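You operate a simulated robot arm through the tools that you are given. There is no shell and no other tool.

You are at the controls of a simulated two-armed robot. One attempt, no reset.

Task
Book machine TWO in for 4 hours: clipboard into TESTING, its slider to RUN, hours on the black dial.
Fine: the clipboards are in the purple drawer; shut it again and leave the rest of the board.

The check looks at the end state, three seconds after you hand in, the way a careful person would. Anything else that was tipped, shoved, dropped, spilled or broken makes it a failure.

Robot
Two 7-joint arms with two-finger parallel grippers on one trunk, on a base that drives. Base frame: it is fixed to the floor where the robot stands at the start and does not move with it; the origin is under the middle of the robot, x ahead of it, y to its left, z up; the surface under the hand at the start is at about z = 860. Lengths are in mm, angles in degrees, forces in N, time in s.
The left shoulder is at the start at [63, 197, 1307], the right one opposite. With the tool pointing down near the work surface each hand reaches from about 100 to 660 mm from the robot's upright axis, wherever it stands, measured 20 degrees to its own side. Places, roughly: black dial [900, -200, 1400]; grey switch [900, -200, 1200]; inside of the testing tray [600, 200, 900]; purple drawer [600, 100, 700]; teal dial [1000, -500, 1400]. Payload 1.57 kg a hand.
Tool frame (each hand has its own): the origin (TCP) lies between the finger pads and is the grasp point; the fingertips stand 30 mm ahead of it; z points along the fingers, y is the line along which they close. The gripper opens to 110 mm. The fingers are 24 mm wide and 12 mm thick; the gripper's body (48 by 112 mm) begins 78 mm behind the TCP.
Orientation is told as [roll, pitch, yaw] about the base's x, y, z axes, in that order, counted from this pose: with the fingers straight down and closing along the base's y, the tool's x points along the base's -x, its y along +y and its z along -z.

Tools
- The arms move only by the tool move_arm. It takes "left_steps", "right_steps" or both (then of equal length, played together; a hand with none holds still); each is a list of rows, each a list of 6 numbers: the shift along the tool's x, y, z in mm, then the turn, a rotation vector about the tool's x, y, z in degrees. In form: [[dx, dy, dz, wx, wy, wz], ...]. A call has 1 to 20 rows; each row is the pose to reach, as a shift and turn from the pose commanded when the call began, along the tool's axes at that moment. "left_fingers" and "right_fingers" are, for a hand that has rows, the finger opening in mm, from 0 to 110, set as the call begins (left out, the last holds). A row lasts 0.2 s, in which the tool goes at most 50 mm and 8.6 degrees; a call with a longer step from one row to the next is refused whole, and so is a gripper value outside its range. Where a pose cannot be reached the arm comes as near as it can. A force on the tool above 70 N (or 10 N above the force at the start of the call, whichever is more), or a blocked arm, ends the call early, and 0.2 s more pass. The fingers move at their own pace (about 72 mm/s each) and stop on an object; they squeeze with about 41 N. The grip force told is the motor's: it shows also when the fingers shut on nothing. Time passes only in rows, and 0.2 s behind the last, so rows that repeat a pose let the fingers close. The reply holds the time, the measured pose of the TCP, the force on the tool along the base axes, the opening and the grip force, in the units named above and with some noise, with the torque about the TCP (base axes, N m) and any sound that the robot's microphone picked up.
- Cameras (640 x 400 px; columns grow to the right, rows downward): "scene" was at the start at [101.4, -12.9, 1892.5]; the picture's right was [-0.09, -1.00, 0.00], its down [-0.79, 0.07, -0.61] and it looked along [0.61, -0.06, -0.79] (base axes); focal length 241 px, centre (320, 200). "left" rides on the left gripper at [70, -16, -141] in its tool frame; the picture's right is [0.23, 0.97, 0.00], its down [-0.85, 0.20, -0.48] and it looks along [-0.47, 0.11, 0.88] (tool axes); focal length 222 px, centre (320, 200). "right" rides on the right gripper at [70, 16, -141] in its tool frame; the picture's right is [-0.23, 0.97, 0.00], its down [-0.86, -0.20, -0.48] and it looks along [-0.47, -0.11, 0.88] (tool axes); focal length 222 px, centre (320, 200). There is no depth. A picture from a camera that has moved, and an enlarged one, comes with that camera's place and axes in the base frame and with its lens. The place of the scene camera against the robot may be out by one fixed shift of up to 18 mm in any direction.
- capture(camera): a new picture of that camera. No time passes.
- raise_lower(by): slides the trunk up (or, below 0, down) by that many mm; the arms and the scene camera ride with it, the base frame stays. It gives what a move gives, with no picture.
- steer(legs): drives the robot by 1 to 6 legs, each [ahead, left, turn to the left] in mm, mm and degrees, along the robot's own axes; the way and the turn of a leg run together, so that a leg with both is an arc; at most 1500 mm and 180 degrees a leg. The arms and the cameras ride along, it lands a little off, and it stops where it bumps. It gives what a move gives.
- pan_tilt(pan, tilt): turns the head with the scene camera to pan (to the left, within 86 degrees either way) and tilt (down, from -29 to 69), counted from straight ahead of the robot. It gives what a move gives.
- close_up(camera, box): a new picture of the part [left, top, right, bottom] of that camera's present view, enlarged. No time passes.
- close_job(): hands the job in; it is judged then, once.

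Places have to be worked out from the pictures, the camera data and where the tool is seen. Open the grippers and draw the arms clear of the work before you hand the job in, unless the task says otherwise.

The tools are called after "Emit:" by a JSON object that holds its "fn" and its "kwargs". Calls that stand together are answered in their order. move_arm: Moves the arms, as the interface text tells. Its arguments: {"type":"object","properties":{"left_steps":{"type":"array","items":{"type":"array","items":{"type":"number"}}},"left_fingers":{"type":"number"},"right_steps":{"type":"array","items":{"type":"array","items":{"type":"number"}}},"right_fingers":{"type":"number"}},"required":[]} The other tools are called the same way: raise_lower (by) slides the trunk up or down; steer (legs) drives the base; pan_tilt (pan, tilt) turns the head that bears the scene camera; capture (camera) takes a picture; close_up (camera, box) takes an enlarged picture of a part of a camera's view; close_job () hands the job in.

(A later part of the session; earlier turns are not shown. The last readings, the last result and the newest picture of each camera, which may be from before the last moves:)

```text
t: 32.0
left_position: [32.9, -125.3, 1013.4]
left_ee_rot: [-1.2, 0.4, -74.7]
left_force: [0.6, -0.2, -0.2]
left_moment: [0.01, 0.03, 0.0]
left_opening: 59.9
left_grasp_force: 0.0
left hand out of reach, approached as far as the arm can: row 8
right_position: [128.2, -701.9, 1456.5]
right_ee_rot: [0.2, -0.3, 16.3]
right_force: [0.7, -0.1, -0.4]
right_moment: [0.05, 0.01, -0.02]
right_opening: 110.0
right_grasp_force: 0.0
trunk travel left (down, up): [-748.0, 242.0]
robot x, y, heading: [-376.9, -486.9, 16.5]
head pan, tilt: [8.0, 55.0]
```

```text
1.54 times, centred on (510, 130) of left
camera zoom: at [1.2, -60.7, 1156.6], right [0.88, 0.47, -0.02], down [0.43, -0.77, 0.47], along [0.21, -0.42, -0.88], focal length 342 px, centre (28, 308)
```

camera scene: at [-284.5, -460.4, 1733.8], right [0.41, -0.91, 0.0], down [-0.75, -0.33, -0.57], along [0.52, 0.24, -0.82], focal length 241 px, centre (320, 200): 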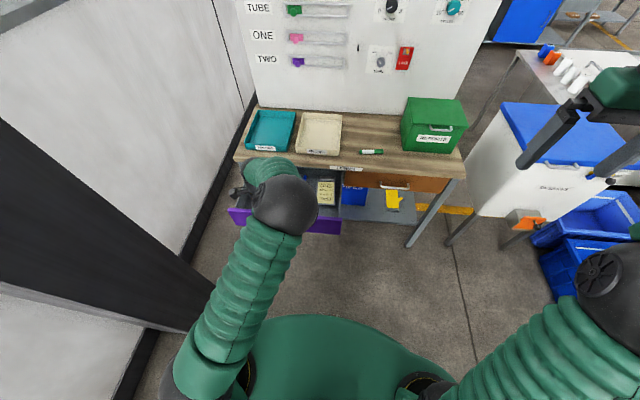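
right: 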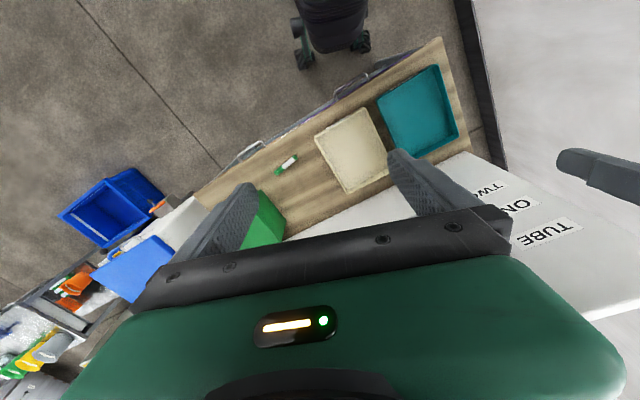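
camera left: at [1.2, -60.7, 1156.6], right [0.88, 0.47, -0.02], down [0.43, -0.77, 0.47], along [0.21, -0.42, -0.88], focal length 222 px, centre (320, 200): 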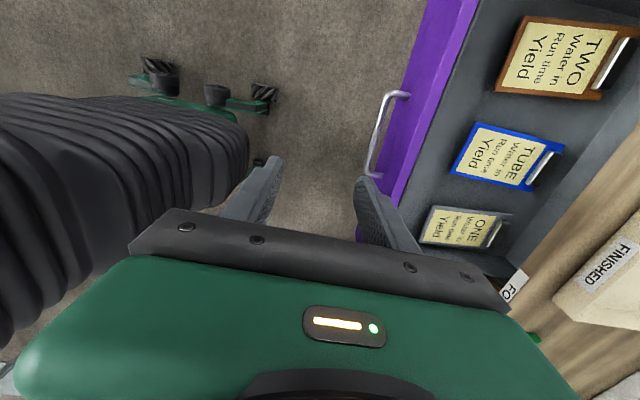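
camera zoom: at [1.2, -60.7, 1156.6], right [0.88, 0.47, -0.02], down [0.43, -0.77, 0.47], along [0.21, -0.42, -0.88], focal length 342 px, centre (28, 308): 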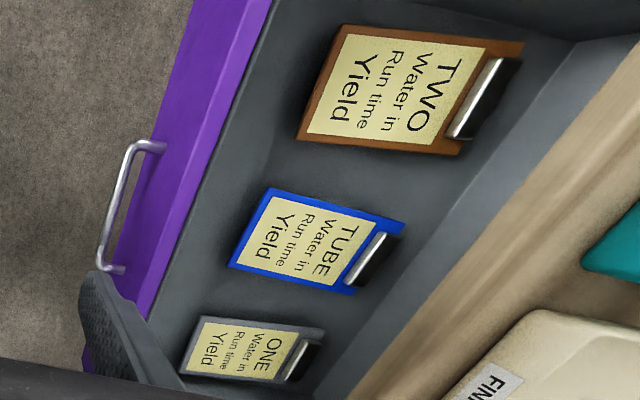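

The board is ~100 mm wide and ~10 mm thick, with a ~74 mm metal clip. I need to stand closer: the drawer stays open under the hand, so I'll drive ahead 275 mm and 170 mm left and square up to 18°.

Emit:
{"fn": "steer", "kwargs": {"legs": [[275, 170, 0], [0, 0, 1.8]]}}

Emit:
{"fn": "capture", "kwargs": {"camera": "left"}}

Emit:
{"fn": "capture", "kwargs": {"camera": "scene"}}

```text
t: 34.5
left_position: [232.9, 133.4, 1011.8]
left_ee_rot: [-1.2, -0.1, -73.1]
left_force: [0.1, 0.5, -0.8]
left_moment: [-0.04, -0.02, -0.01]
left_opening: 60.3
left_grasp_force: 0.0
right_position: [345.6, -437.0, 1459.2]
right_ee_rot: [-0.2, -0.3, 18.1]
right_force: [0.7, -0.1, 0.1]
right_moment: [-0.02, -0.03, 0.0]
right_opening: 110.0
right_grasp_force: 0.1
trunk travel left (down, up): [-748.0, 242.0]
robot x, y, heading: [-164.4, -245.8, 17.9]
head pan, tilt: [8.0, 55.0]
```

```text
taken
camera left: at [199.9, 197.8, 1153.8], right [0.87, 0.5, -0.02], down [0.45, -0.76, 0.48], along [0.22, -0.42, -0.88], focal length 222 px, centre (320, 200)
```

left: 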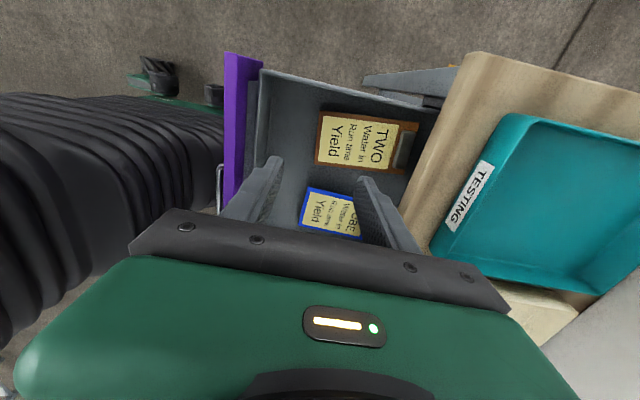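

```text
taken
camera scene: at [-74.9, -205.9, 1733.7], right [0.44, -0.9, 0.0], down [-0.74, -0.36, -0.57], along [0.51, 0.25, -0.82], focal length 241 px, centre (320, 200)
```

scene: 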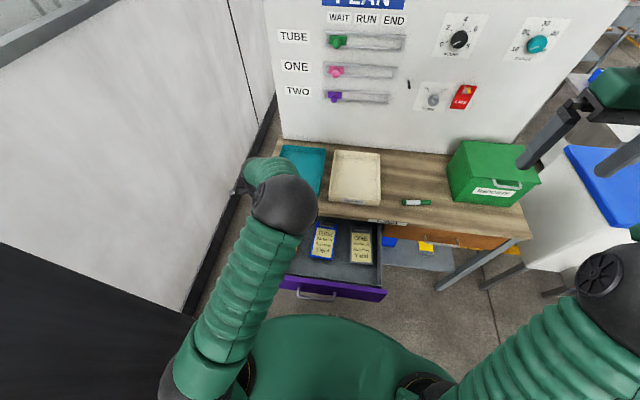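

The hand is now above the drawer. Enlarging the TWO clipboard again from this new viewpoint to triangulate.

Emit:
{"fn": "close_up", "kwargs": {"camera": "left", "box": [290, 90, 450, 190]}}

```text
4.00 times, centred on (370, 140) of left
camera zoom: at [199.9, 197.8, 1153.8], right [0.87, 0.5, -0.02], down [0.45, -0.76, 0.48], along [0.22, -0.42, -0.88], focal length 888 px, centre (120, 440)
```

zoom: 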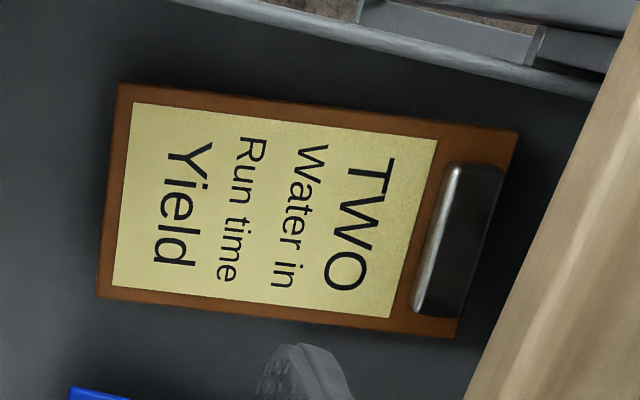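

Triangulation gives the board top at z≈737, size ≈97 × 178 mm, centre ≈[318, 142], its long axis at 24°. A side-to-side grip across the 97 mm width (110 mm opening) is feasible with careful alignment. I'll move above it and yaw the hand to 24°.

Emit:
{"fn": "move_arm", "kwargs": {"left_steps": [[-1.3, 8, 6.5, 0, -0.17, -8.1], [-2.6, 16, 13, 0, -0.33, -16.2], [-3.8, 24, 19.5, 0, -0.5, -24.3], [-5.1, 32, 26, 0, -0.67, -32.4], [-6.4, 40, 32.5, 0, -0.83, -40.5], [-7.7, 48, 39, 0, -1, -48.6], [-8.9, 56, 45.5, 0, -1.17, -56.8], [-10.2, 64, 52, 0, -1.33, -64.9], [-11.5, 72, 58.5, 0, -1.5, -73], [-12.8, 80, 65, 0, -1.67, -81.1], [-14, 88, 71.5, 0, -1.83, -89.2], [-15.3, 96.3, 78, 0, -2, -97.3], [-15.3, 96.3, 78, 0, -2, -97.3]], "left_fingers": 110}}

Emit:
{"fn": "capture", "kwargs": {"camera": "left"}}

Emit:
{"fn": "capture", "kwargs": {"camera": "scene"}}

```text
t: 37.3
left_position: [328.4, 151.0, 936.5]
left_ee_rot: [-1.4, -0.5, 25.2]
left_force: [-0.1, 0.1, 0.4]
left_moment: [0.0, 0.0, 0.01]
left_opening: 110.0
left_grasp_force: 0.1
right_position: [343.8, -443.8, 1460.5]
right_ee_rot: [0.0, -0.5, 18.2]
right_force: [-0.6, -1.1, 0.4]
right_moment: [-0.02, -0.02, -0.02]
right_opening: 110.5
right_grasp_force: 0.1
trunk travel left (down, up): [-748.0, 242.0]
robot x, y, heading: [-163.8, -245.2, 18.1]
head pan, tilt: [8.0, 55.0]
```

```text
taken
camera left: at [268.9, 109.6, 1078.4], right [-0.62, 0.78, -0.03], down [0.68, 0.55, 0.48], along [0.39, 0.28, -0.88], focal length 222 px, centre (320, 200)
```

left: 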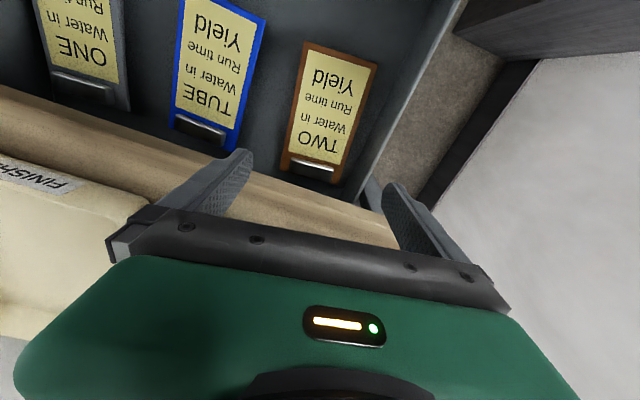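

```text
taken
camera scene: at [-73.7, -212.1, 1733.7], right [0.44, -0.9, 0.0], down [-0.74, -0.36, -0.57], along [0.51, 0.25, -0.82], focal length 241 px, centre (320, 200)
```

scene: 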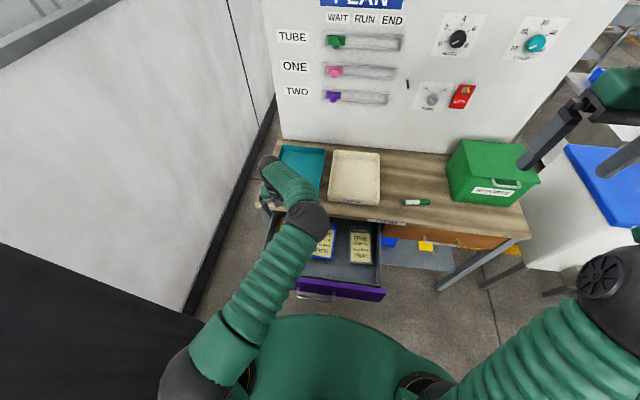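

The hand is over the TWO clipboard. I'll enlarge to refine its location relative to the fingers.

Emit:
{"fn": "close_up", "kwargs": {"camera": "left", "box": [240, 30, 420, 210]}}

```text
2.22 times, centred on (330, 120) of left
camera zoom: at [268.9, 109.6, 1078.4], right [-0.62, 0.78, -0.03], down [0.68, 0.55, 0.48], along [0.39, 0.28, -0.88], focal length 494 px, centre (298, 378)
```

zoom: 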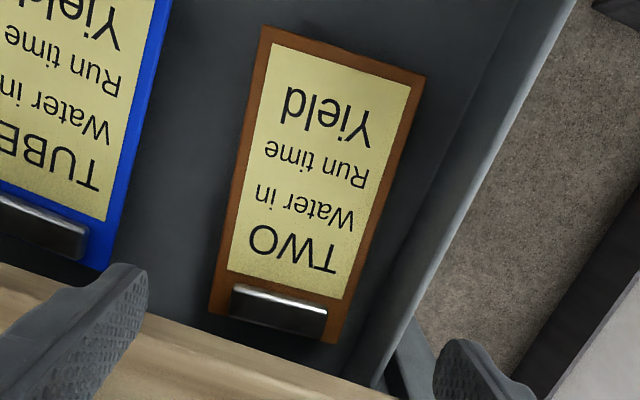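

Refined: width 97 mm, centre ≈[318, 143], yaw 24.0°, top z≈737, and the left drawer wall leaves only ~20+ mm beside the board. I'll centre over it, square the tool (roll, pitch, yaw), and descend until the tips are just above the drawer walls.

Emit:
{"fn": "move_arm", "kwargs": {"left_steps": [[4, 0, 20, -0.5, 0.2, 0.4], [8, -0.2, 45, -1, 0.4, 0.8], [13.6, -0.4, 75, -1.4, 0.5, 1.2], [13.8, -0.4, 106, -1.4, 0.5, 1.2], [13.8, -0.4, 106, -1.4, 0.5, 1.2]]}}

Emit:
{"fn": "capture", "kwargs": {"camera": "left"}}

Emit:
{"fn": "close_up", "kwargs": {"camera": "left", "box": [180, 0, 460, 220]}}

```text
t: 38.5
left_position: [314.5, 137.8, 826.7]
left_ee_rot: [0.5, 0.6, 23.3]
left_force: [-0.3, -0.4, 0.4]
left_moment: [-0.01, -0.01, 0.04]
left_opening: 109.9
left_grasp_force: 0.1
right_position: [345.0, -443.2, 1456.5]
right_ee_rot: [0.0, -0.5, 18.0]
right_force: [0.0, -0.6, 0.3]
right_moment: [-0.01, -0.03, 0.0]
right_opening: 110.0
right_grasp_force: 0.0
trunk travel left (down, up): [-748.0, 242.0]
robot x, y, heading: [-165.4, -247.4, 17.8]
head pan, tilt: [8.0, 55.0]
```

```text
taken
camera left: at [258.1, 95.3, 968.2], right [-0.59, 0.8, 0.01], down [0.71, 0.52, 0.47], along [0.38, 0.29, -0.88], focal length 222 px, centre (320, 200)
```

left: 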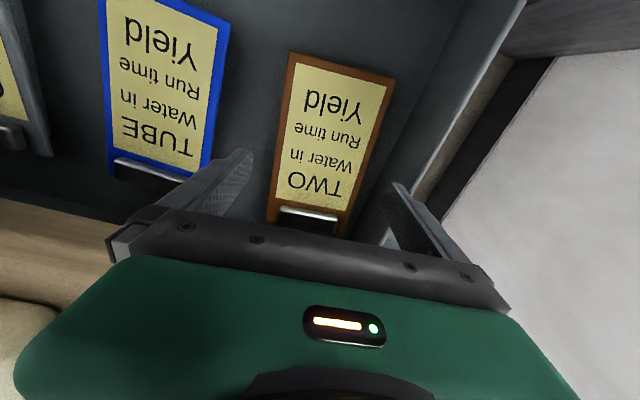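

```text
1.82 times, centred on (320, 110) of left
camera zoom: at [258.1, 95.3, 968.2], right [-0.59, 0.8, 0.01], down [0.71, 0.52, 0.47], along [0.38, 0.29, -0.88], focal length 404 px, centre (320, 364)
```

zoom: 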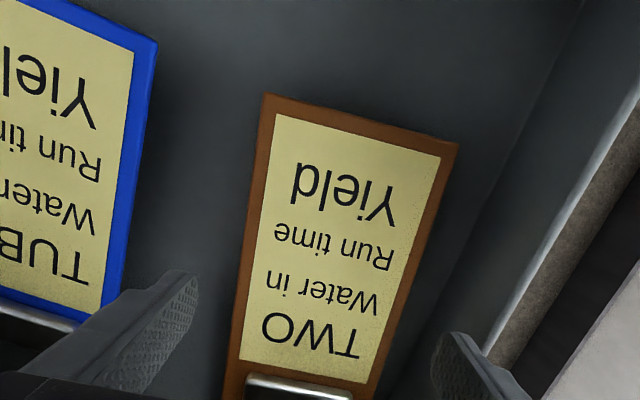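

Measured: TCP is ~4 mm right of the board's centreline. I'll shift left 3.7 mm, square up, and lower until the tips are about level with the board top.

Emit:
{"fn": "move_arm", "kwargs": {"left_steps": [[-4.8, 3.7, 5, 0.4, -0.5, -0.7], [-4.8, 3.7, 25, 0.4, -0.5, -0.7], [-4.8, 3.7, 48, 0.4, -0.5, -0.7], [-4.8, 3.7, 48, 0.4, -0.5, -0.7]]}}

Emit:
{"fn": "capture", "kwargs": {"camera": "left"}}

Emit:
{"fn": "close_up", "kwargs": {"camera": "left", "box": [180, 40, 460, 260]}}

```text
t: 39.5
left_position: [318.4, 139.6, 779.3]
left_ee_rot: [-0.1, 0.0, 23.6]
left_force: [-0.4, 0.1, 0.2]
left_moment: [-0.01, -0.02, 0.0]
left_opening: 110.0
left_grasp_force: 0.1
right_position: [344.4, -444.5, 1459.5]
right_ee_rot: [0.0, -0.5, 18.1]
right_force: [0.2, -0.4, 0.3]
right_moment: [-0.04, 0.01, -0.03]
right_opening: 110.0
right_grasp_force: 0.1
trunk travel left (down, up): [-748.0, 242.0]
robot x, y, heading: [-164.6, -246.2, 17.9]
head pan, tilt: [8.0, 55.0]
```

```text
taken
camera left: at [259.2, 98.3, 920.6], right [-0.6, 0.8, 0.0], down [0.7, 0.53, 0.48], along [0.38, 0.29, -0.88], focal length 222 px, centre (320, 200)
```

left: 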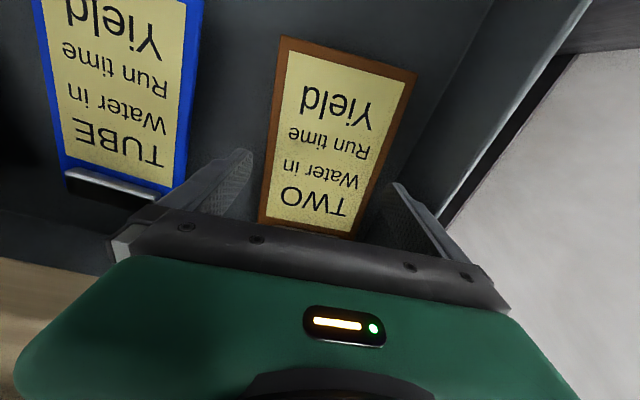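

```text
1.82 times, centred on (320, 150) of left
camera zoom: at [259.2, 98.3, 920.6], right [-0.6, 0.8, 0.0], down [0.7, 0.53, 0.48], along [0.38, 0.29, -0.88], focal length 404 px, centre (320, 291)
```

zoom: 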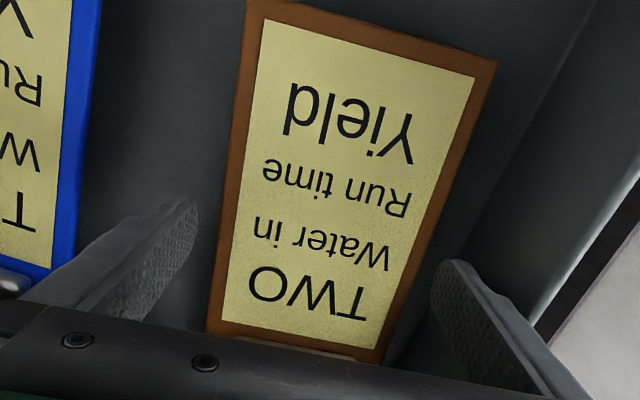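

Fingers straddle the board with roughly 7 mm and 10 mm gaps; the left wall is close to the left finger. I'll enlarge that region before going lower.

Emit:
{"fn": "close_up", "kwargs": {"camera": "left", "box": [360, 130, 460, 230]}}

Emit:
{"fn": "close_up", "kwargs": {"camera": "left", "box": [220, 130, 320, 230]}}

```text
4.00 times, centred on (410, 180) of left
camera zoom: at [259.2, 98.3, 920.6], right [-0.6, 0.8, 0.0], down [0.7, 0.53, 0.48], along [0.38, 0.29, -0.88], focal length 888 px, centre (-40, 280)
```

zoom: 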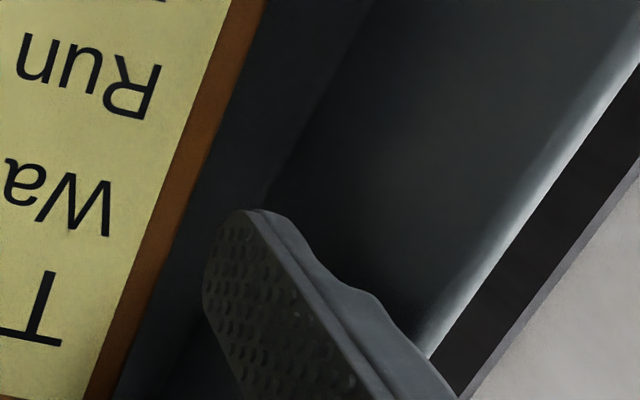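

```text
4.00 times, centred on (270, 180) of left
camera zoom: at [259.2, 98.3, 920.6], right [-0.6, 0.8, 0.0], down [0.7, 0.53, 0.48], along [0.38, 0.29, -0.88], focal length 888 px, centre (520, 280)
```

zoom: 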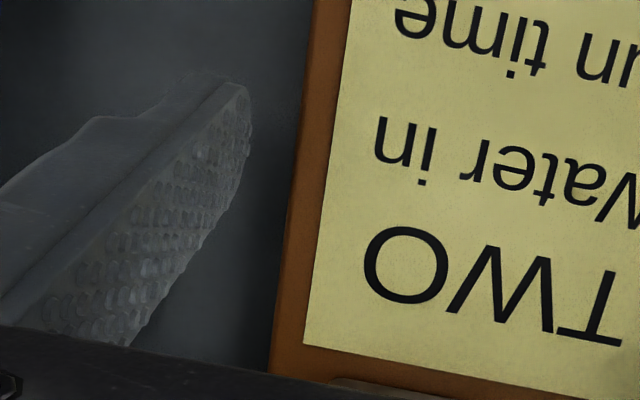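

Direct tool-frame measurement shows board edges at +48 and −47 mm (width ≈96, centred within 0.5 mm), and the wall ~5 mm beyond the left finger. I'll lower 14 mm gently and watch the force.

Emit:
{"fn": "move_arm", "kwargs": {"left_steps": [[0, 0, 4, 0, 0, 0], [0, 0, 8, 0, 0, 0], [0, 0, 11, 0, 0, 0], [0, 0, 14, 0, 0, 0], [0, 0, 14, 0, 0, 0]]}}

Emit:
{"fn": "close_up", "kwargs": {"camera": "left", "box": [180, 40, 460, 260]}}

```text
t: 40.7
left_position: [318.6, 139.7, 766.2]
left_ee_rot: [-0.1, -0.1, 23.7]
left_force: [-0.2, 0.0, -0.4]
left_moment: [-0.02, -0.01, 0.01]
left_opening: 109.9
left_grasp_force: 0.1
right_position: [343.7, -443.4, 1460.7]
right_ee_rot: [0.0, -0.5, 18.1]
right_force: [0.7, 1.0, 0.0]
right_moment: [0.03, -0.01, -0.02]
right_opening: 110.2
right_grasp_force: 0.0
trunk travel left (down, up): [-748.0, 242.0]
robot x, y, heading: [-161.1, -249.4, 17.9]
head pan, tilt: [8.0, 55.0]
```

```text
1.82 times, centred on (320, 150) of left
camera zoom: at [260.4, 98.0, 907.4], right [-0.6, 0.8, 0.0], down [0.7, 0.53, 0.48], along [0.38, 0.29, -0.88], focal length 404 px, centre (320, 291)
```

zoom: 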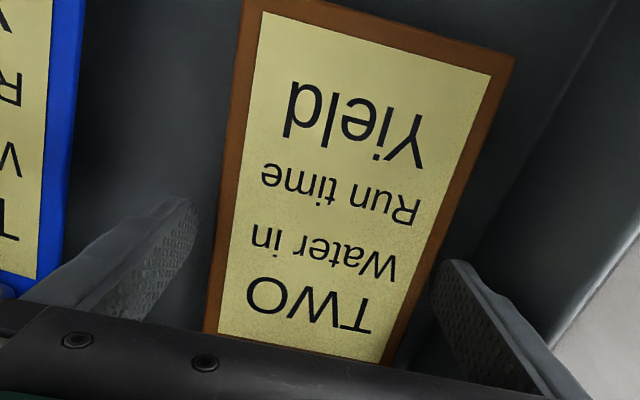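

No contact yet; tips are about level with the board's top face, gaps ~3 mm left and ~8 mm right. I'll creep down 8 mm more.

Emit:
{"fn": "move_arm", "kwargs": {"left_steps": [[0, 0, 2, 0, 0, 0], [0, 0, 4, 0, 0, 0], [0, 0, 6, 0, 0, 0], [0, 0, 8, 0, 0, 0], [0, 0, 8, 0, 0, 0]]}}

Emit:
{"fn": "close_up", "kwargs": {"camera": "left", "box": [180, 40, 460, 260]}}

```text
t: 41.9
left_position: [319.8, 140.0, 757.1]
left_ee_rot: [-0.1, -0.1, 23.7]
left_force: [-0.4, 0.1, 1.2]
left_moment: [0.03, -0.01, -0.02]
left_opening: 109.9
left_grasp_force: 0.1
right_position: [344.2, -444.0, 1460.2]
right_ee_rot: [0.0, -0.5, 18.1]
right_force: [0.3, 0.0, -0.9]
right_moment: [-0.01, 0.01, -0.02]
right_opening: 110.0
right_grasp_force: 0.1
trunk travel left (down, up): [-748.0, 242.0]
robot x, y, heading: [-163.0, -250.2, 18.1]
head pan, tilt: [8.0, 55.0]
```

```text
1.82 times, centred on (320, 150) of left
camera zoom: at [260.7, 98.6, 898.7], right [-0.6, 0.8, 0.0], down [0.7, 0.53, 0.48], along [0.38, 0.29, -0.88], focal length 404 px, centre (320, 291)
```

zoom: 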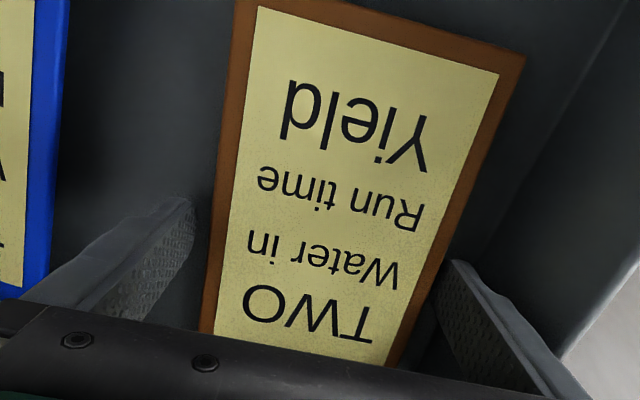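

Tips are ~13 mm below the board's top face with no floor contact, and both sides clear (≈3.4 mm left, 8 mm right). Closing the left fingers on the board.

Emit:
{"fn": "move_arm", "kwargs": {"left_steps": [[0, 0, 0, 0, 0, 0], [0, 0, 0, 0, 0, 0], [0, 0, 0, 0, 0, 0], [0, 0, 0, 0, 0, 0]], "left_fingers": 60}}

Emit:
{"fn": "capture", "kwargs": {"camera": "left"}}

```text
t: 42.9
left_position: [318.6, 140.1, 756.0]
left_ee_rot: [-0.1, -0.1, 23.6]
left_force: [0.4, 0.9, -0.9]
left_moment: [-0.04, 0.0, 0.02]
left_opening: 99.1
left_grasp_force: 41.0
right_position: [344.5, -443.9, 1459.0]
right_ee_rot: [0.2, -0.5, 18.1]
right_force: [0.2, -0.3, 0.1]
right_moment: [-0.01, -0.01, 0.01]
right_opening: 110.2
right_grasp_force: 0.1
trunk travel left (down, up): [-748.0, 242.0]
robot x, y, heading: [-161.4, -248.8, 17.7]
head pan, tilt: [8.0, 55.0]
```

```text
taken
camera left: at [260.7, 98.6, 898.8], right [-0.6, 0.8, 0.0], down [0.7, 0.53, 0.48], along [0.38, 0.29, -0.88], focal length 222 px, centre (320, 200)
```

left: 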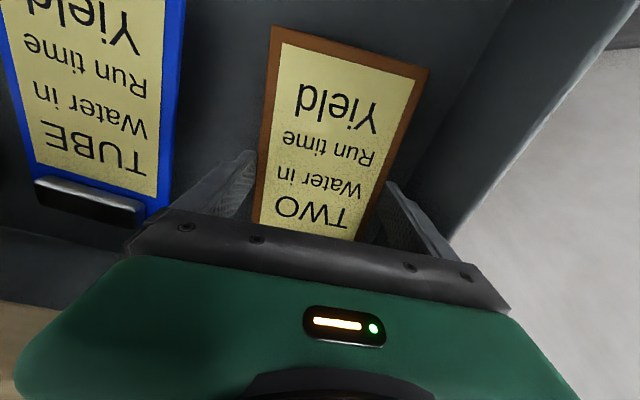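

The board is gripped (99 mm, 41 N). Its clip end lies ~20–40 mm under the tabletop edge, so I'll lift only 15 mm first, check the grip, then draw it back toward the robot before lifting out.

Emit:
{"fn": "move_arm", "kwargs": {"left_steps": [[0, 0, -3, 0, 0, 0], [0, 0, -7, 0, 0, 0], [0, 0, -11, 0, 0, 0], [0, 0, -15, 0, 0, 0], [0, 0, -15, 0, 0, 0]]}}

Emit:
{"fn": "capture", "kwargs": {"camera": "left"}}

```text
t: 44.1
left_position: [318.5, 139.9, 772.7]
left_ee_rot: [-0.2, 0.0, 23.8]
left_force: [0.4, -0.1, -2.0]
left_moment: [-0.03, 0.04, -0.01]
left_opening: 99.1
left_grasp_force: 40.6
right_position: [344.0, -442.7, 1459.3]
right_ee_rot: [0.0, -0.6, 18.0]
right_force: [0.4, -0.3, -0.8]
right_moment: [0.06, -0.02, 0.0]
right_opening: 109.9
right_grasp_force: 0.0
trunk travel left (down, up): [-748.0, 242.0]
robot x, y, heading: [-163.7, -246.8, 18.0]
head pan, tilt: [8.0, 55.0]
```

```text
taken
camera left: at [260.6, 98.7, 914.1], right [-0.6, 0.8, 0.0], down [0.7, 0.53, 0.48], along [0.38, 0.29, -0.88], focal length 222 px, centre (320, 200)
```

left: 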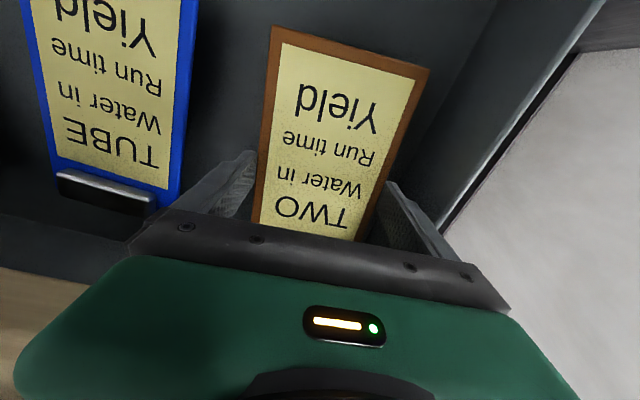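

It lifts level (weight ~2 N, no sag). Now I'll draw it back 85 mm along the drawer's direction, staying inside the drawer walls.

Emit:
{"fn": "move_arm", "kwargs": {"left_steps": [[14, 1.4, 0, 0, 0, 0], [28, 2.8, 0, 0, 0, 0], [42, 4.1, 0, 0, 0, 0], [56, 5.5, 0, 0, 0, 0], [70, 6.9, 0, 0, 0, 0], [84.6, 8.3, 0, 0, 0, 0], [84.6, 8.3, 0, 0, 0, 0]]}}

Emit:
{"fn": "capture", "kwargs": {"camera": "left"}}

Emit:
{"fn": "capture", "kwargs": {"camera": "scene"}}

```text
t: 45.7
left_position: [229.3, 124.5, 764.7]
left_ee_rot: [0.1, 0.6, 25.6]
left_force: [19.5, -22.7, -21.7]
left_moment: [-0.19, -1.2, -0.31]
left_opening: 98.9
left_grasp_force: 41.1
right_position: [348.1, -444.3, 1455.8]
right_ee_rot: [0.1, -0.4, 18.1]
right_force: [0.5, -0.2, 0.3]
right_moment: [0.01, 0.03, -0.02]
right_opening: 109.8
right_grasp_force: 0.0
trunk travel left (down, up): [-748.0, 242.0]
robot x, y, heading: [-165.5, -249.4, 18.1]
head pan, tilt: [8.0, 55.0]
```

```text
taken
camera left: at [174.6, 82.0, 906.8], right [-0.63, 0.78, 0.0], down [0.69, 0.55, 0.47], along [0.36, 0.29, -0.88], focal length 222 px, centre (320, 200)
```

left: 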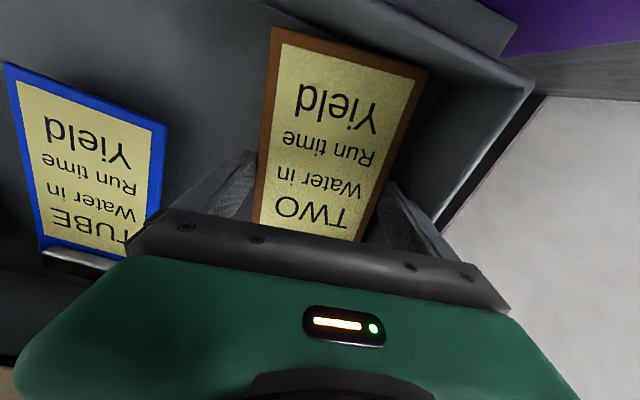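

```text
taken
camera scene: at [-66.6, -215.9, 1730.7], right [0.44, -0.9, -0.01], down [-0.74, -0.36, -0.57], along [0.51, 0.25, -0.82], focal length 241 px, centre (320, 200)
```

scene: 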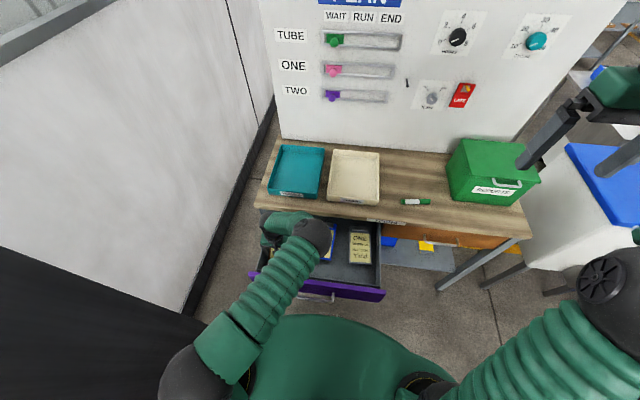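

A contact force of ~36 N appeared: the hand drifted left/back so the finger or board end is touching the drawer wall. I'll ease forward 20 mm and right 10 mm to relieve it.

Emit:
{"fn": "move_arm", "kwargs": {"left_steps": [[-7, -5, 0, 0, 0, 0], [-14, -8, 0, 0, 0, 0], [-20, -10, 0, 0, 0, 0], [-20, -10, 0, 0, 0, 0]]}}

Emit:
{"fn": "capture", "kwargs": {"camera": "left"}}

Emit:
{"fn": "close_up", "kwargs": {"camera": "scene", "box": [220, 190, 400, 310]}}

```text
t: 46.7
left_position: [255.8, 122.4, 775.1]
left_ee_rot: [0.0, -0.1, 25.1]
left_force: [-0.2, -0.2, -0.8]
left_moment: [0.01, 0.01, 0.01]
left_opening: 99.1
left_grasp_force: 41.2
right_position: [344.2, -447.3, 1460.4]
right_ee_rot: [0.2, -0.5, 18.1]
right_force: [-0.1, -0.8, -0.3]
right_moment: [0.0, 0.0, -0.02]
right_opening: 110.1
right_grasp_force: 0.1
trunk travel left (down, up): [-748.0, 242.0]
robot x, y, heading: [-162.0, -248.1, 18.1]
head pan, tilt: [8.0, 55.0]
```

```text
taken
camera left: at [198.5, 78.3, 916.0], right [-0.62, 0.78, 0.0], down [0.69, 0.54, 0.48], along [0.38, 0.3, -0.88], focal length 222 px, centre (320, 200)
```

left: 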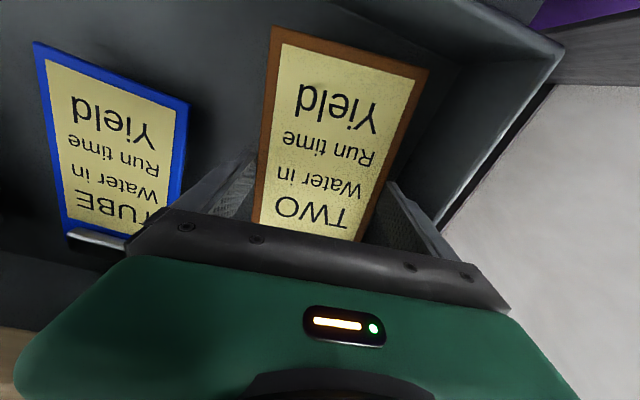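

```text
3.33 times, centred on (310, 250) of scene
camera zoom: at [-73.3, -214.9, 1735.0], right [0.44, -0.9, 0.0], down [-0.74, -0.36, -0.57], along [0.51, 0.25, -0.82], focal length 805 px, centre (353, 33)
```

zoom: 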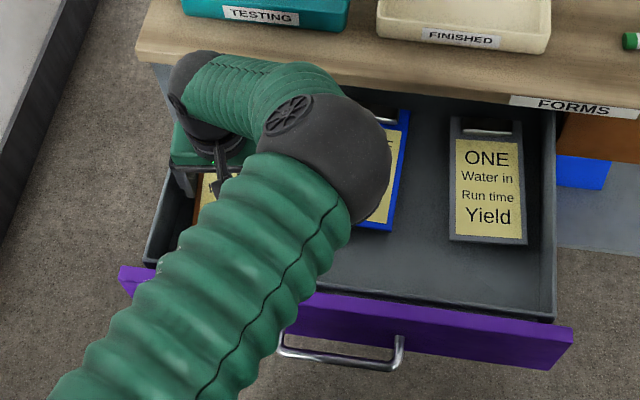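

Contact cleared (force ~0); the board's clip end is now ~20–30 mm clear of the table edge and the finger is ~5 mm from the left wall. I'll lift straight up with a 5 mm shift right.

Emit:
{"fn": "move_arm", "kwargs": {"left_steps": [[0, -2, -10, 0, 0, 0], [0, -4, -25, 0, 0, 0], [0, -5, -45, 0, 0, 0], [0, -5, -65, 0, 0, 0], [0, -5, -85, 0, 0, 0], [0, -5, -110, 0, 0, 0], [0, -5, -140, 0, 0, 0], [0, -5, -170, 0, 0, 0], [0, -5, -195, 0, 0, 0]]}}

Emit:
{"fn": "capture", "kwargs": {"camera": "left"}}

Emit:
{"fn": "capture", "kwargs": {"camera": "scene"}}

```text
t: 48.4
left_position: [227.7, 170.9, 919.6]
left_ee_rot: [0.7, 0.5, 32.6]
left_force: [0.9, 0.2, -1.7]
left_moment: [0.02, 0.02, -0.03]
left_opening: 98.9
left_grasp_force: 40.6
right_position: [342.4, -448.1, 1463.4]
right_ee_rot: [0.1, -0.6, 18.1]
right_force: [0.3, -0.6, -0.3]
right_moment: [0.03, -0.06, 0.02]
right_opening: 110.3
right_grasp_force: 0.0
trunk travel left (down, up): [-748.0, 242.0]
robot x, y, heading: [-165.0, -249.7, 17.9]
head pan, tilt: [8.0, 55.0]
stopped in row 8 (left hand): the arm was blocked; the commanded pose is now the measured one
```

```text
taken
camera left: at [179.2, 119.8, 1062.2], right [-0.72, 0.7, 0.01], down [0.62, 0.63, 0.47], along [0.32, 0.35, -0.88], focal length 222 px, centre (320, 200)
```

left: 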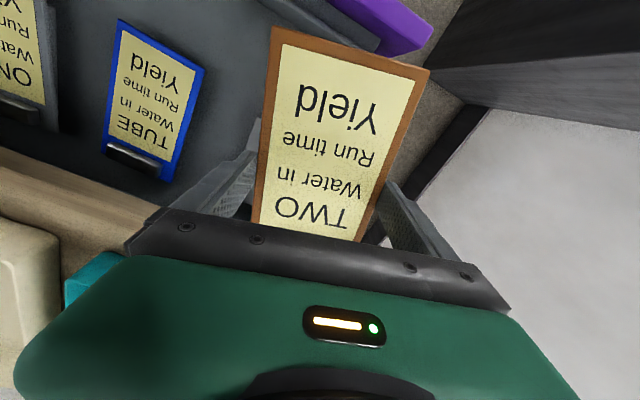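

```text
taken
camera scene: at [-73.7, -216.4, 1736.4], right [0.44, -0.9, 0.0], down [-0.74, -0.36, -0.57], along [0.51, 0.25, -0.82], focal length 241 px, centre (320, 200)
```

scene: 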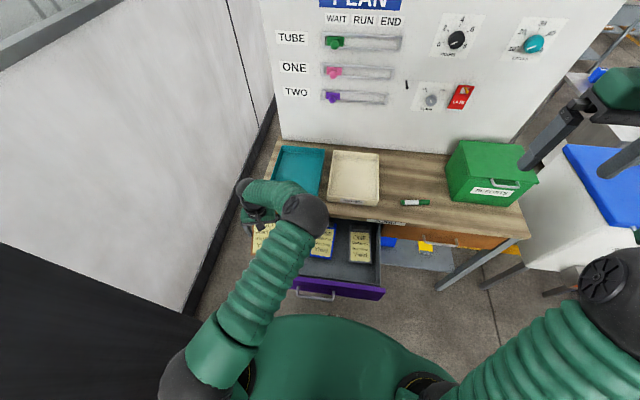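

The arm ran into its own limit at z≈920 (no force on the tool; board held well). I'll gain height by raising the trunk instead.

Emit:
{"fn": "raise_lower", "kwargs": {"by": 150}}

Emit:
{"fn": "capture", "kwargs": {"camera": "scene"}}

Emit:
{"fn": "capture", "kwargs": {"camera": "right"}}

```text
t: 50.2
left_position: [229.9, 171.6, 1069.3]
left_ee_rot: [0.5, 0.5, 32.7]
left_force: [0.7, -0.4, -1.3]
left_moment: [-0.01, -0.01, 0.0]
left_opening: 99.0
left_grasp_force: 41.1
right_position: [342.4, -443.4, 1611.1]
right_ee_rot: [0.0, -0.6, 18.0]
right_force: [0.2, -0.4, -0.1]
right_moment: [0.0, -0.04, -0.02]
right_opening: 110.2
right_grasp_force: 0.0
trunk travel left (down, up): [-898.0, 92.0]
robot x, y, heading: [-164.8, -246.2, 18.0]
head pan, tilt: [8.0, 55.0]
```

```text
taken
camera scene: at [-73.0, -212.0, 1885.1], right [0.44, -0.9, 0.0], down [-0.74, -0.36, -0.57], along [0.51, 0.25, -0.82], focal length 241 px, centre (320, 200)
```

scene: 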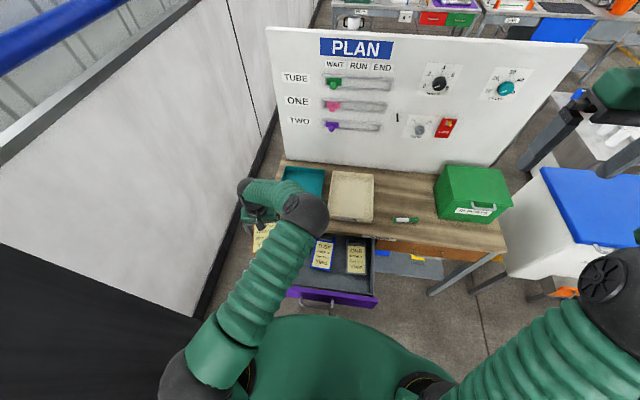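

```text
taken
camera right: at [270.2, -449.9, 1752.8], right [-0.09, 1.0, 0.0], down [0.87, 0.07, 0.49], along [0.48, 0.04, -0.87], focal length 222 px, centre (320, 200)
```

right: 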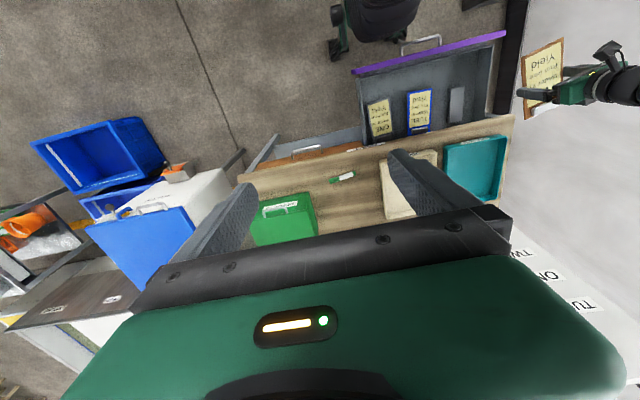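

The board is held high. The right-camera view shows the empty rest in the drawer. To close the drawer with the right hand I need distance, so I'll back the robot 300 mm first.

Emit:
{"fn": "steer", "kwargs": {"legs": [[-300, 0, 0]]}}

Emit:
{"fn": "capture", "kwargs": {"camera": "scene"}}

Emit:
{"fn": "capture", "kwargs": {"camera": "right"}}

```text
t: 52.2
left_position: [-52.8, 83.9, 1066.5]
left_ee_rot: [0.7, 0.6, 32.9]
left_force: [-0.1, -0.4, -1.8]
left_moment: [-0.03, 0.01, 0.01]
left_opening: 99.1
left_grasp_force: 40.8
right_position: [65.4, -532.0, 1608.7]
right_ee_rot: [-0.1, -0.3, 18.4]
right_force: [0.5, -0.3, -0.8]
right_moment: [-0.01, 0.01, 0.0]
right_opening: 109.9
right_grasp_force: 0.0
trunk travel left (down, up): [-898.0, 92.0]
robot x, y, heading: [-449.0, -340.3, 17.9]
head pan, tilt: [8.0, 55.0]
```

```text
taken
camera scene: at [-350.4, -302.1, 1883.4], right [0.44, -0.9, 0.0], down [-0.74, -0.36, -0.57], along [0.51, 0.25, -0.82], focal length 241 px, centre (320, 200)
```

scene: 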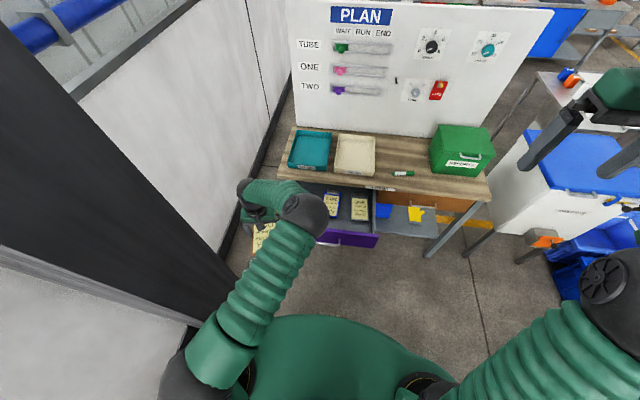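

```text
taken
camera right: at [-7.5, -538.8, 1750.3], right [-0.09, 1.0, 0.0], down [0.87, 0.08, 0.48], along [0.48, 0.05, -0.88], focal length 222 px, centre (320, 200)
```

right: 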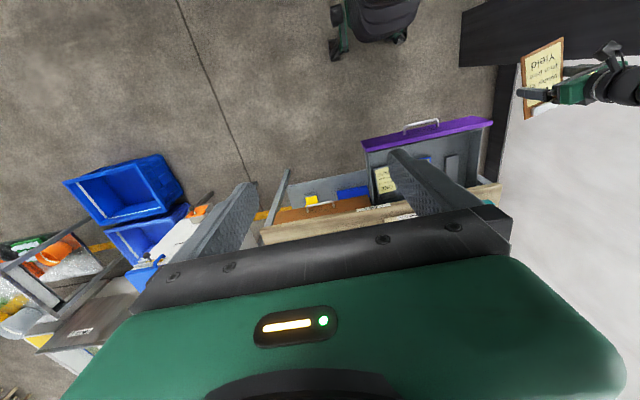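

I'll bring the right hand down on its own side first (well clear of the left elbow), with fingers closed for pushing.

Emit:
{"fn": "move_arm", "kwargs": {"right_steps": [[-4, 5, 46, 0, 0, 0], [-8, 10, 92, 0, 0, 0], [-12, 15, 138, 0, 0, 0], [-16, 20, 184, 0, 0, 0], [-20, 25, 230, 0, 0, 0], [-24, 30, 276, 0, 0, 0], [-28, 35, 322, 0, 0, 0], [-32, 40, 368, 0, 0, 0], [-36, 45, 414, 0, 0, 0], [-40, 50, 460, 0, 0, 0], [-44, 55, 506, 0, 0, 0], [-48, 60, 552, 0, 0, 0], [-50, 65, 598, 0, 0, 0], [-50, 70, 640, 0, 0, 0]], "right_fingers": 0}}

Emit:
{"fn": "capture", "kwargs": {"camera": "scene"}}

Emit:
{"fn": "capture", "kwargs": {"camera": "right"}}

```text
t: 55.2
left_position: [-58.6, 83.5, 1068.5]
left_ee_rot: [0.4, 0.4, 33.1]
left_force: [0.7, -0.4, -1.4]
left_moment: [0.0, 0.02, -0.03]
left_opening: 99.0
left_grasp_force: 40.9
right_position: [91.6, -451.8, 972.8]
right_ee_rot: [-0.1, -0.5, 18.4]
right_force: [-1.0, -0.7, -0.1]
right_moment: [0.02, 0.01, 0.01]
right_opening: 0.3
right_grasp_force: 21.1
trunk travel left (down, up): [-898.0, 92.0]
robot x, y, heading: [-452.3, -338.9, 18.1]
head pan, tilt: [8.0, 55.0]
```

```text
taken
camera scene: at [-354.7, -303.2, 1883.7], right [0.44, -0.9, 0.0], down [-0.74, -0.36, -0.57], along [0.51, 0.25, -0.82], focal length 241 px, centre (320, 200)
```

scene: 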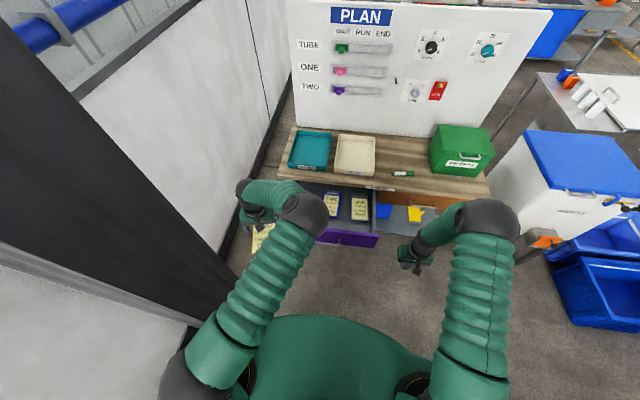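

```text
taken
camera right: at [18.0, -457.8, 1112.6], right [-0.09, 1.0, 0.0], down [0.87, 0.08, 0.49], along [0.49, 0.05, -0.87], focal length 222 px, centre (320, 200)
```

right: 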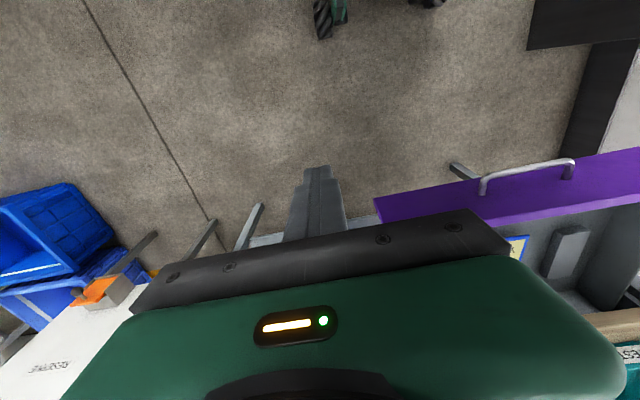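

The right hand is down. I'll enlarge the view of the drawer front from both cameras to fix the push point.

Emit:
{"fn": "close_up", "kwargs": {"camera": "scene", "box": [280, 170, 460, 290]}}

Emit:
{"fn": "close_up", "kwargs": {"camera": "right", "box": [360, 120, 640, 300]}}

```text
3.33 times, centred on (370, 230) of scene
camera zoom: at [-354.7, -303.2, 1883.7], right [0.44, -0.9, 0.0], down [-0.74, -0.36, -0.57], along [0.51, 0.25, -0.82], focal length 805 px, centre (153, 100)
```

zoom: 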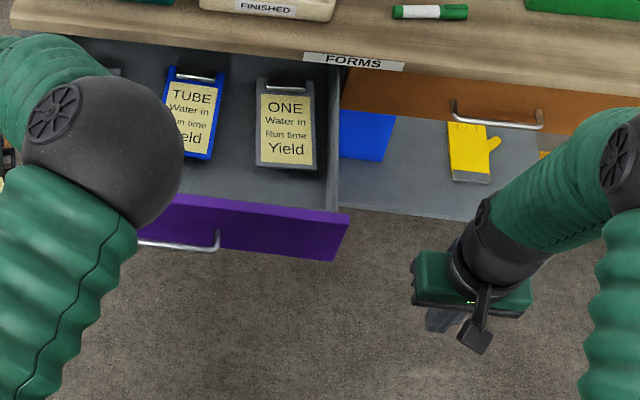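

```text
2.22 times, centred on (500, 210) of right
camera zoom: at [18.0, -457.8, 1112.6], right [-0.09, 1.0, 0.0], down [0.87, 0.08, 0.49], along [0.49, 0.05, -0.87], focal length 494 px, centre (-80, 178)
```

zoom: 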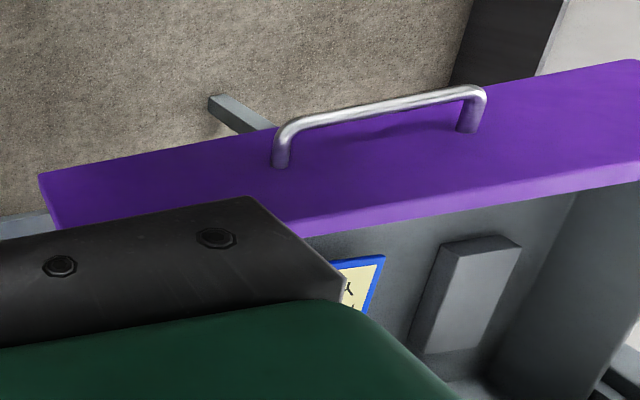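

The drawer face is at ≈669 mm ahead; I'll push ~110 mm right of the handle centre at z≈735 with the right hand tilted 45° forward so the hand clears the table overhang. Moving to a pre-push pose first.

Emit:
{"fn": "move_arm", "kwargs": {"right_steps": [[-10, 28.7, 22, 0, -5.6, 0], [-20, 57.5, 44, 0, -11.2, 0], [-30, 86, 66, 0, -16.9, 0], [-40, 115, 88, 0, -22.5, 0], [-50, 144, 110, 0, -28.1, 0], [-60, 172, 132, 0, -33.8, 0], [-70, 201, 154, 0, -39.4, 0], [-80, 230, 176, 0, -45, 0]]}}

Emit:
{"fn": "capture", "kwargs": {"camera": "scene"}}

Emit:
{"fn": "capture", "kwargs": {"camera": "right"}}

```text
t: 57.0
left_position: [-60.0, 85.1, 1067.8]
left_ee_rot: [0.3, 0.4, 33.1]
left_force: [-0.3, 0.5, -0.8]
left_moment: [-0.01, 0.03, 0.04]
left_opening: 98.9
left_grasp_force: 41.2
right_position: [94.0, -203.9, 796.8]
right_ee_rot: [-0.2, -45.7, 18.6]
right_force: [0.3, -0.3, 0.0]
right_moment: [0.0, -0.02, 0.01]
right_opening: 0.1
right_grasp_force: 21.2
trunk travel left (down, up): [-898.0, 92.0]
robot x, y, heading: [-446.7, -339.4, 18.4]
head pan, tilt: [8.0, 55.0]
```

```text
taken
camera scene: at [-357.8, -300.1, 1883.9], right [0.44, -0.9, 0.0], down [-0.74, -0.36, -0.57], along [0.51, 0.25, -0.82], focal length 241 px, centre (320, 200)
```

scene: 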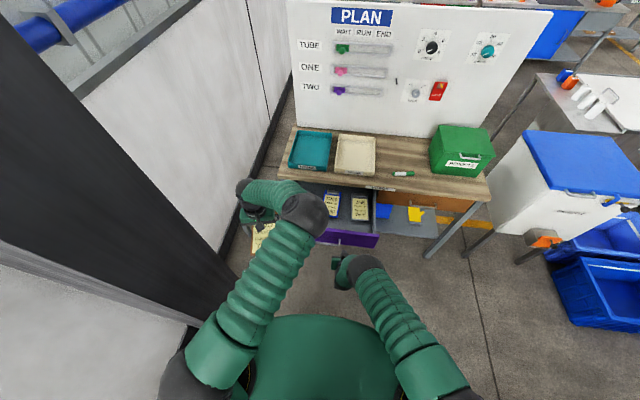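

```text
taken
camera right: at [-53.0, -234.3, 846.1], right [-0.16, 0.97, 0.16], down [0.3, -0.11, 0.95], along [0.94, 0.2, -0.28], focal length 222 px, centre (320, 200)
```

right: 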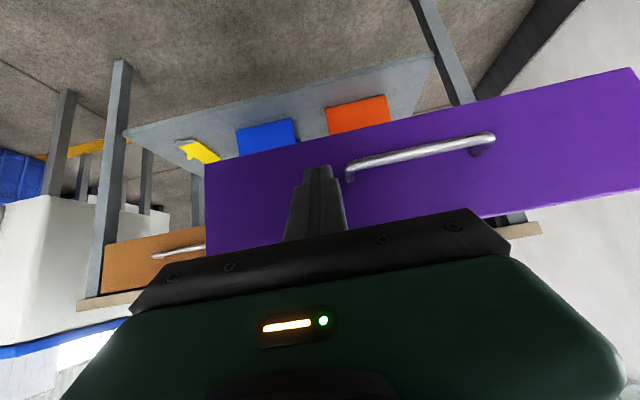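

The closed fingers are aimed ~105 mm right of the handle's middle. I'll lower and advance to just short of the face.

Emit:
{"fn": "move_arm", "kwargs": {"right_steps": [[-2, 0, 26, 0, 0, 0], [-4, 0, 52, 0, 0, 0], [-6.8, 0, 77, 0, 0, 0], [-6.8, 0, 77, 0, 0, 0]]}}

Emit:
{"fn": "capture", "kwargs": {"camera": "right"}}

```text
t: 57.8
left_position: [-62.1, 86.1, 1067.6]
left_ee_rot: [0.5, 0.5, 33.4]
left_force: [-0.6, -0.4, -1.0]
left_moment: [-0.01, 0.0, 0.03]
left_opening: 99.0
left_grasp_force: 40.9
right_position: [236.6, -102.1, 896.6]
right_ee_rot: [9.4, -57.4, 10.9]
right_force: [-0.9, 0.1, 0.3]
right_moment: [-0.02, 0.0, 0.01]
right_opening: 0.1
right_grasp_force: 21.1
right hand out of reach, approached as far as the arm can: row 3
trunk travel left (down, up): [-898.0, 92.0]
robot x, y, heading: [-446.2, -332.8, 17.8]
head pan, tilt: [8.0, 55.0]
stopped in row 3 (right hand): the arm was blocked; the commanded pose is now the measured one
```

```text
taken
camera right: at [82.2, -138.1, 914.4], right [-0.19, 0.94, 0.28], down [0.14, -0.25, 0.96], along [0.97, 0.22, -0.08], focal length 222 px, centre (320, 200)
```

right: 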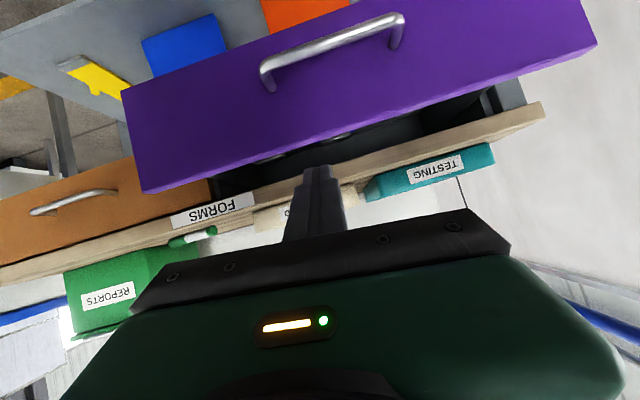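

The tilted low pose is beyond the wrist's range at this trunk height and the right hand swung forward above the drawer (nothing touched). I'll bring it back to a safe place in front of the drawer at 45°, then lower the trunk.

Emit:
{"fn": "move_arm", "kwargs": {"right_steps": [[15.5, -16, -30.3, 0.6, 2.1, -0.6], [31, -32, -60.7, 1.3, 4.2, -1.1], [46.5, -48, -91, 1.9, 6.3, -1.7], [62, -64, -121.4, 2.5, 8.5, -2.3], [77.5, -80, -151.7, 3.2, 10.6, -2.8], [93, -96, -182.1, 3.8, 12.7, -3.4], [93, -96, -182.1, 3.8, 12.7, -3.4]]}}

Emit:
{"fn": "capture", "kwargs": {"camera": "right"}}

Emit:
{"fn": "capture", "kwargs": {"camera": "scene"}}

```text
t: 59.4
left_position: [-60.7, 85.2, 1070.5]
left_ee_rot: [0.3, 0.2, 33.2]
left_force: [0.0, -0.4, -0.4]
left_moment: [-0.02, -0.01, -0.01]
left_opening: 99.1
left_grasp_force: 41.3
right_position: [71.9, -262.6, 907.8]
right_ee_rot: [0.2, -45.0, 18.0]
right_force: [-1.0, 1.0, 0.8]
right_moment: [0.02, -0.01, -0.05]
right_opening: 0.0
right_grasp_force: 20.8
trunk travel left (down, up): [-898.0, 92.0]
robot x, y, heading: [-449.0, -339.8, 17.9]
head pan, tilt: [8.0, 55.0]
```

```text
taken
camera right: at [-75.4, -292.1, 959.7], right [-0.15, 0.98, 0.16], down [0.32, -0.11, 0.94], along [0.94, 0.19, -0.29], focal length 222 px, centre (320, 200)
```

right: 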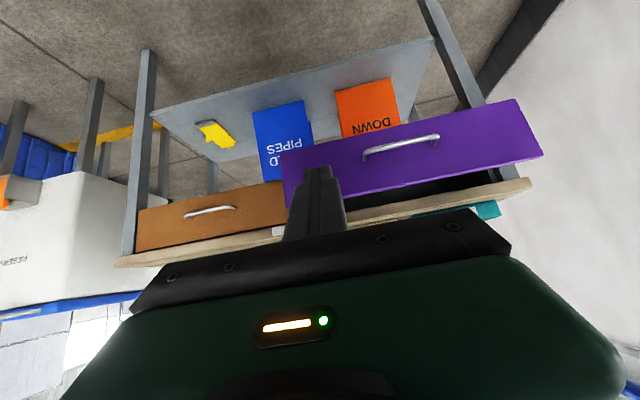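

```text
taken
camera scene: at [-356.9, -302.2, 1883.9], right [0.44, -0.9, 0.0], down [-0.74, -0.36, -0.57], along [0.51, 0.25, -0.82], focal length 241 px, centre (320, 200)
```

scene: 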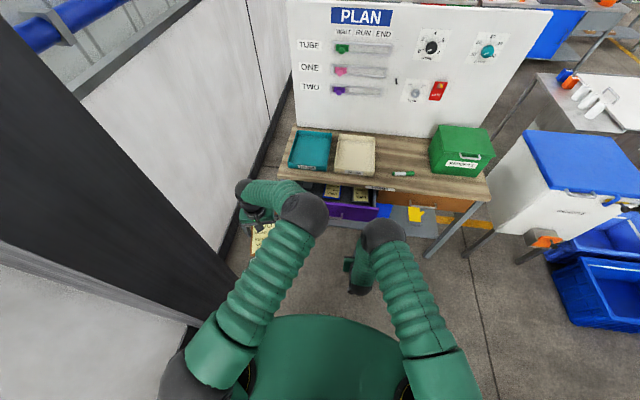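

The drawer is now partly closed already (the hand nudged it inward). Let me check the drawer and its contents closely.

Emit:
{"fn": "close_up", "kwargs": {"camera": "scene", "box": [290, 160, 430, 260]}}

Emit:
{"fn": "close_up", "kwargs": {"camera": "right", "box": [260, 80, 560, 240]}}

```text
4.00 times, centred on (360, 210) of scene
camera zoom: at [-356.9, -302.2, 1883.9], right [0.44, -0.9, 0.0], down [-0.74, -0.36, -0.57], along [0.51, 0.25, -0.82], focal length 966 px, centre (160, 160)
```

zoom: 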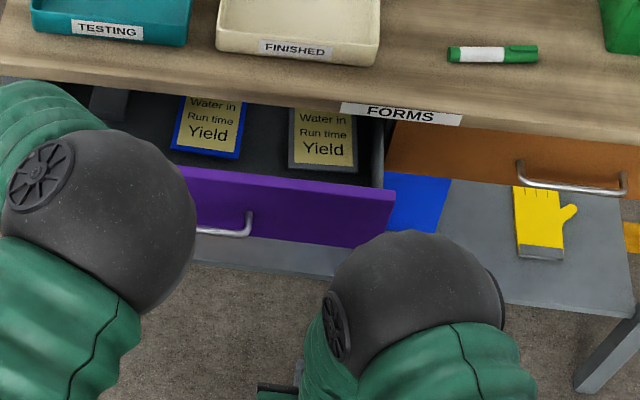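

```text
2.13 times, centred on (410, 160) of right
camera zoom: at [-75.4, -292.1, 959.7], right [-0.15, 0.98, 0.16], down [0.32, -0.11, 0.94], along [0.94, 0.19, -0.29], focal length 474 px, centre (128, 285)
```

zoom: 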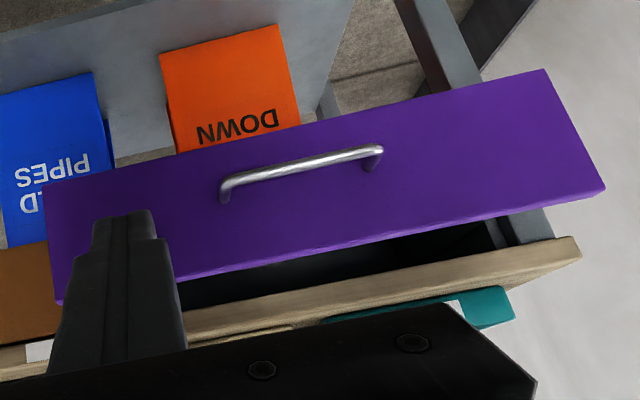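

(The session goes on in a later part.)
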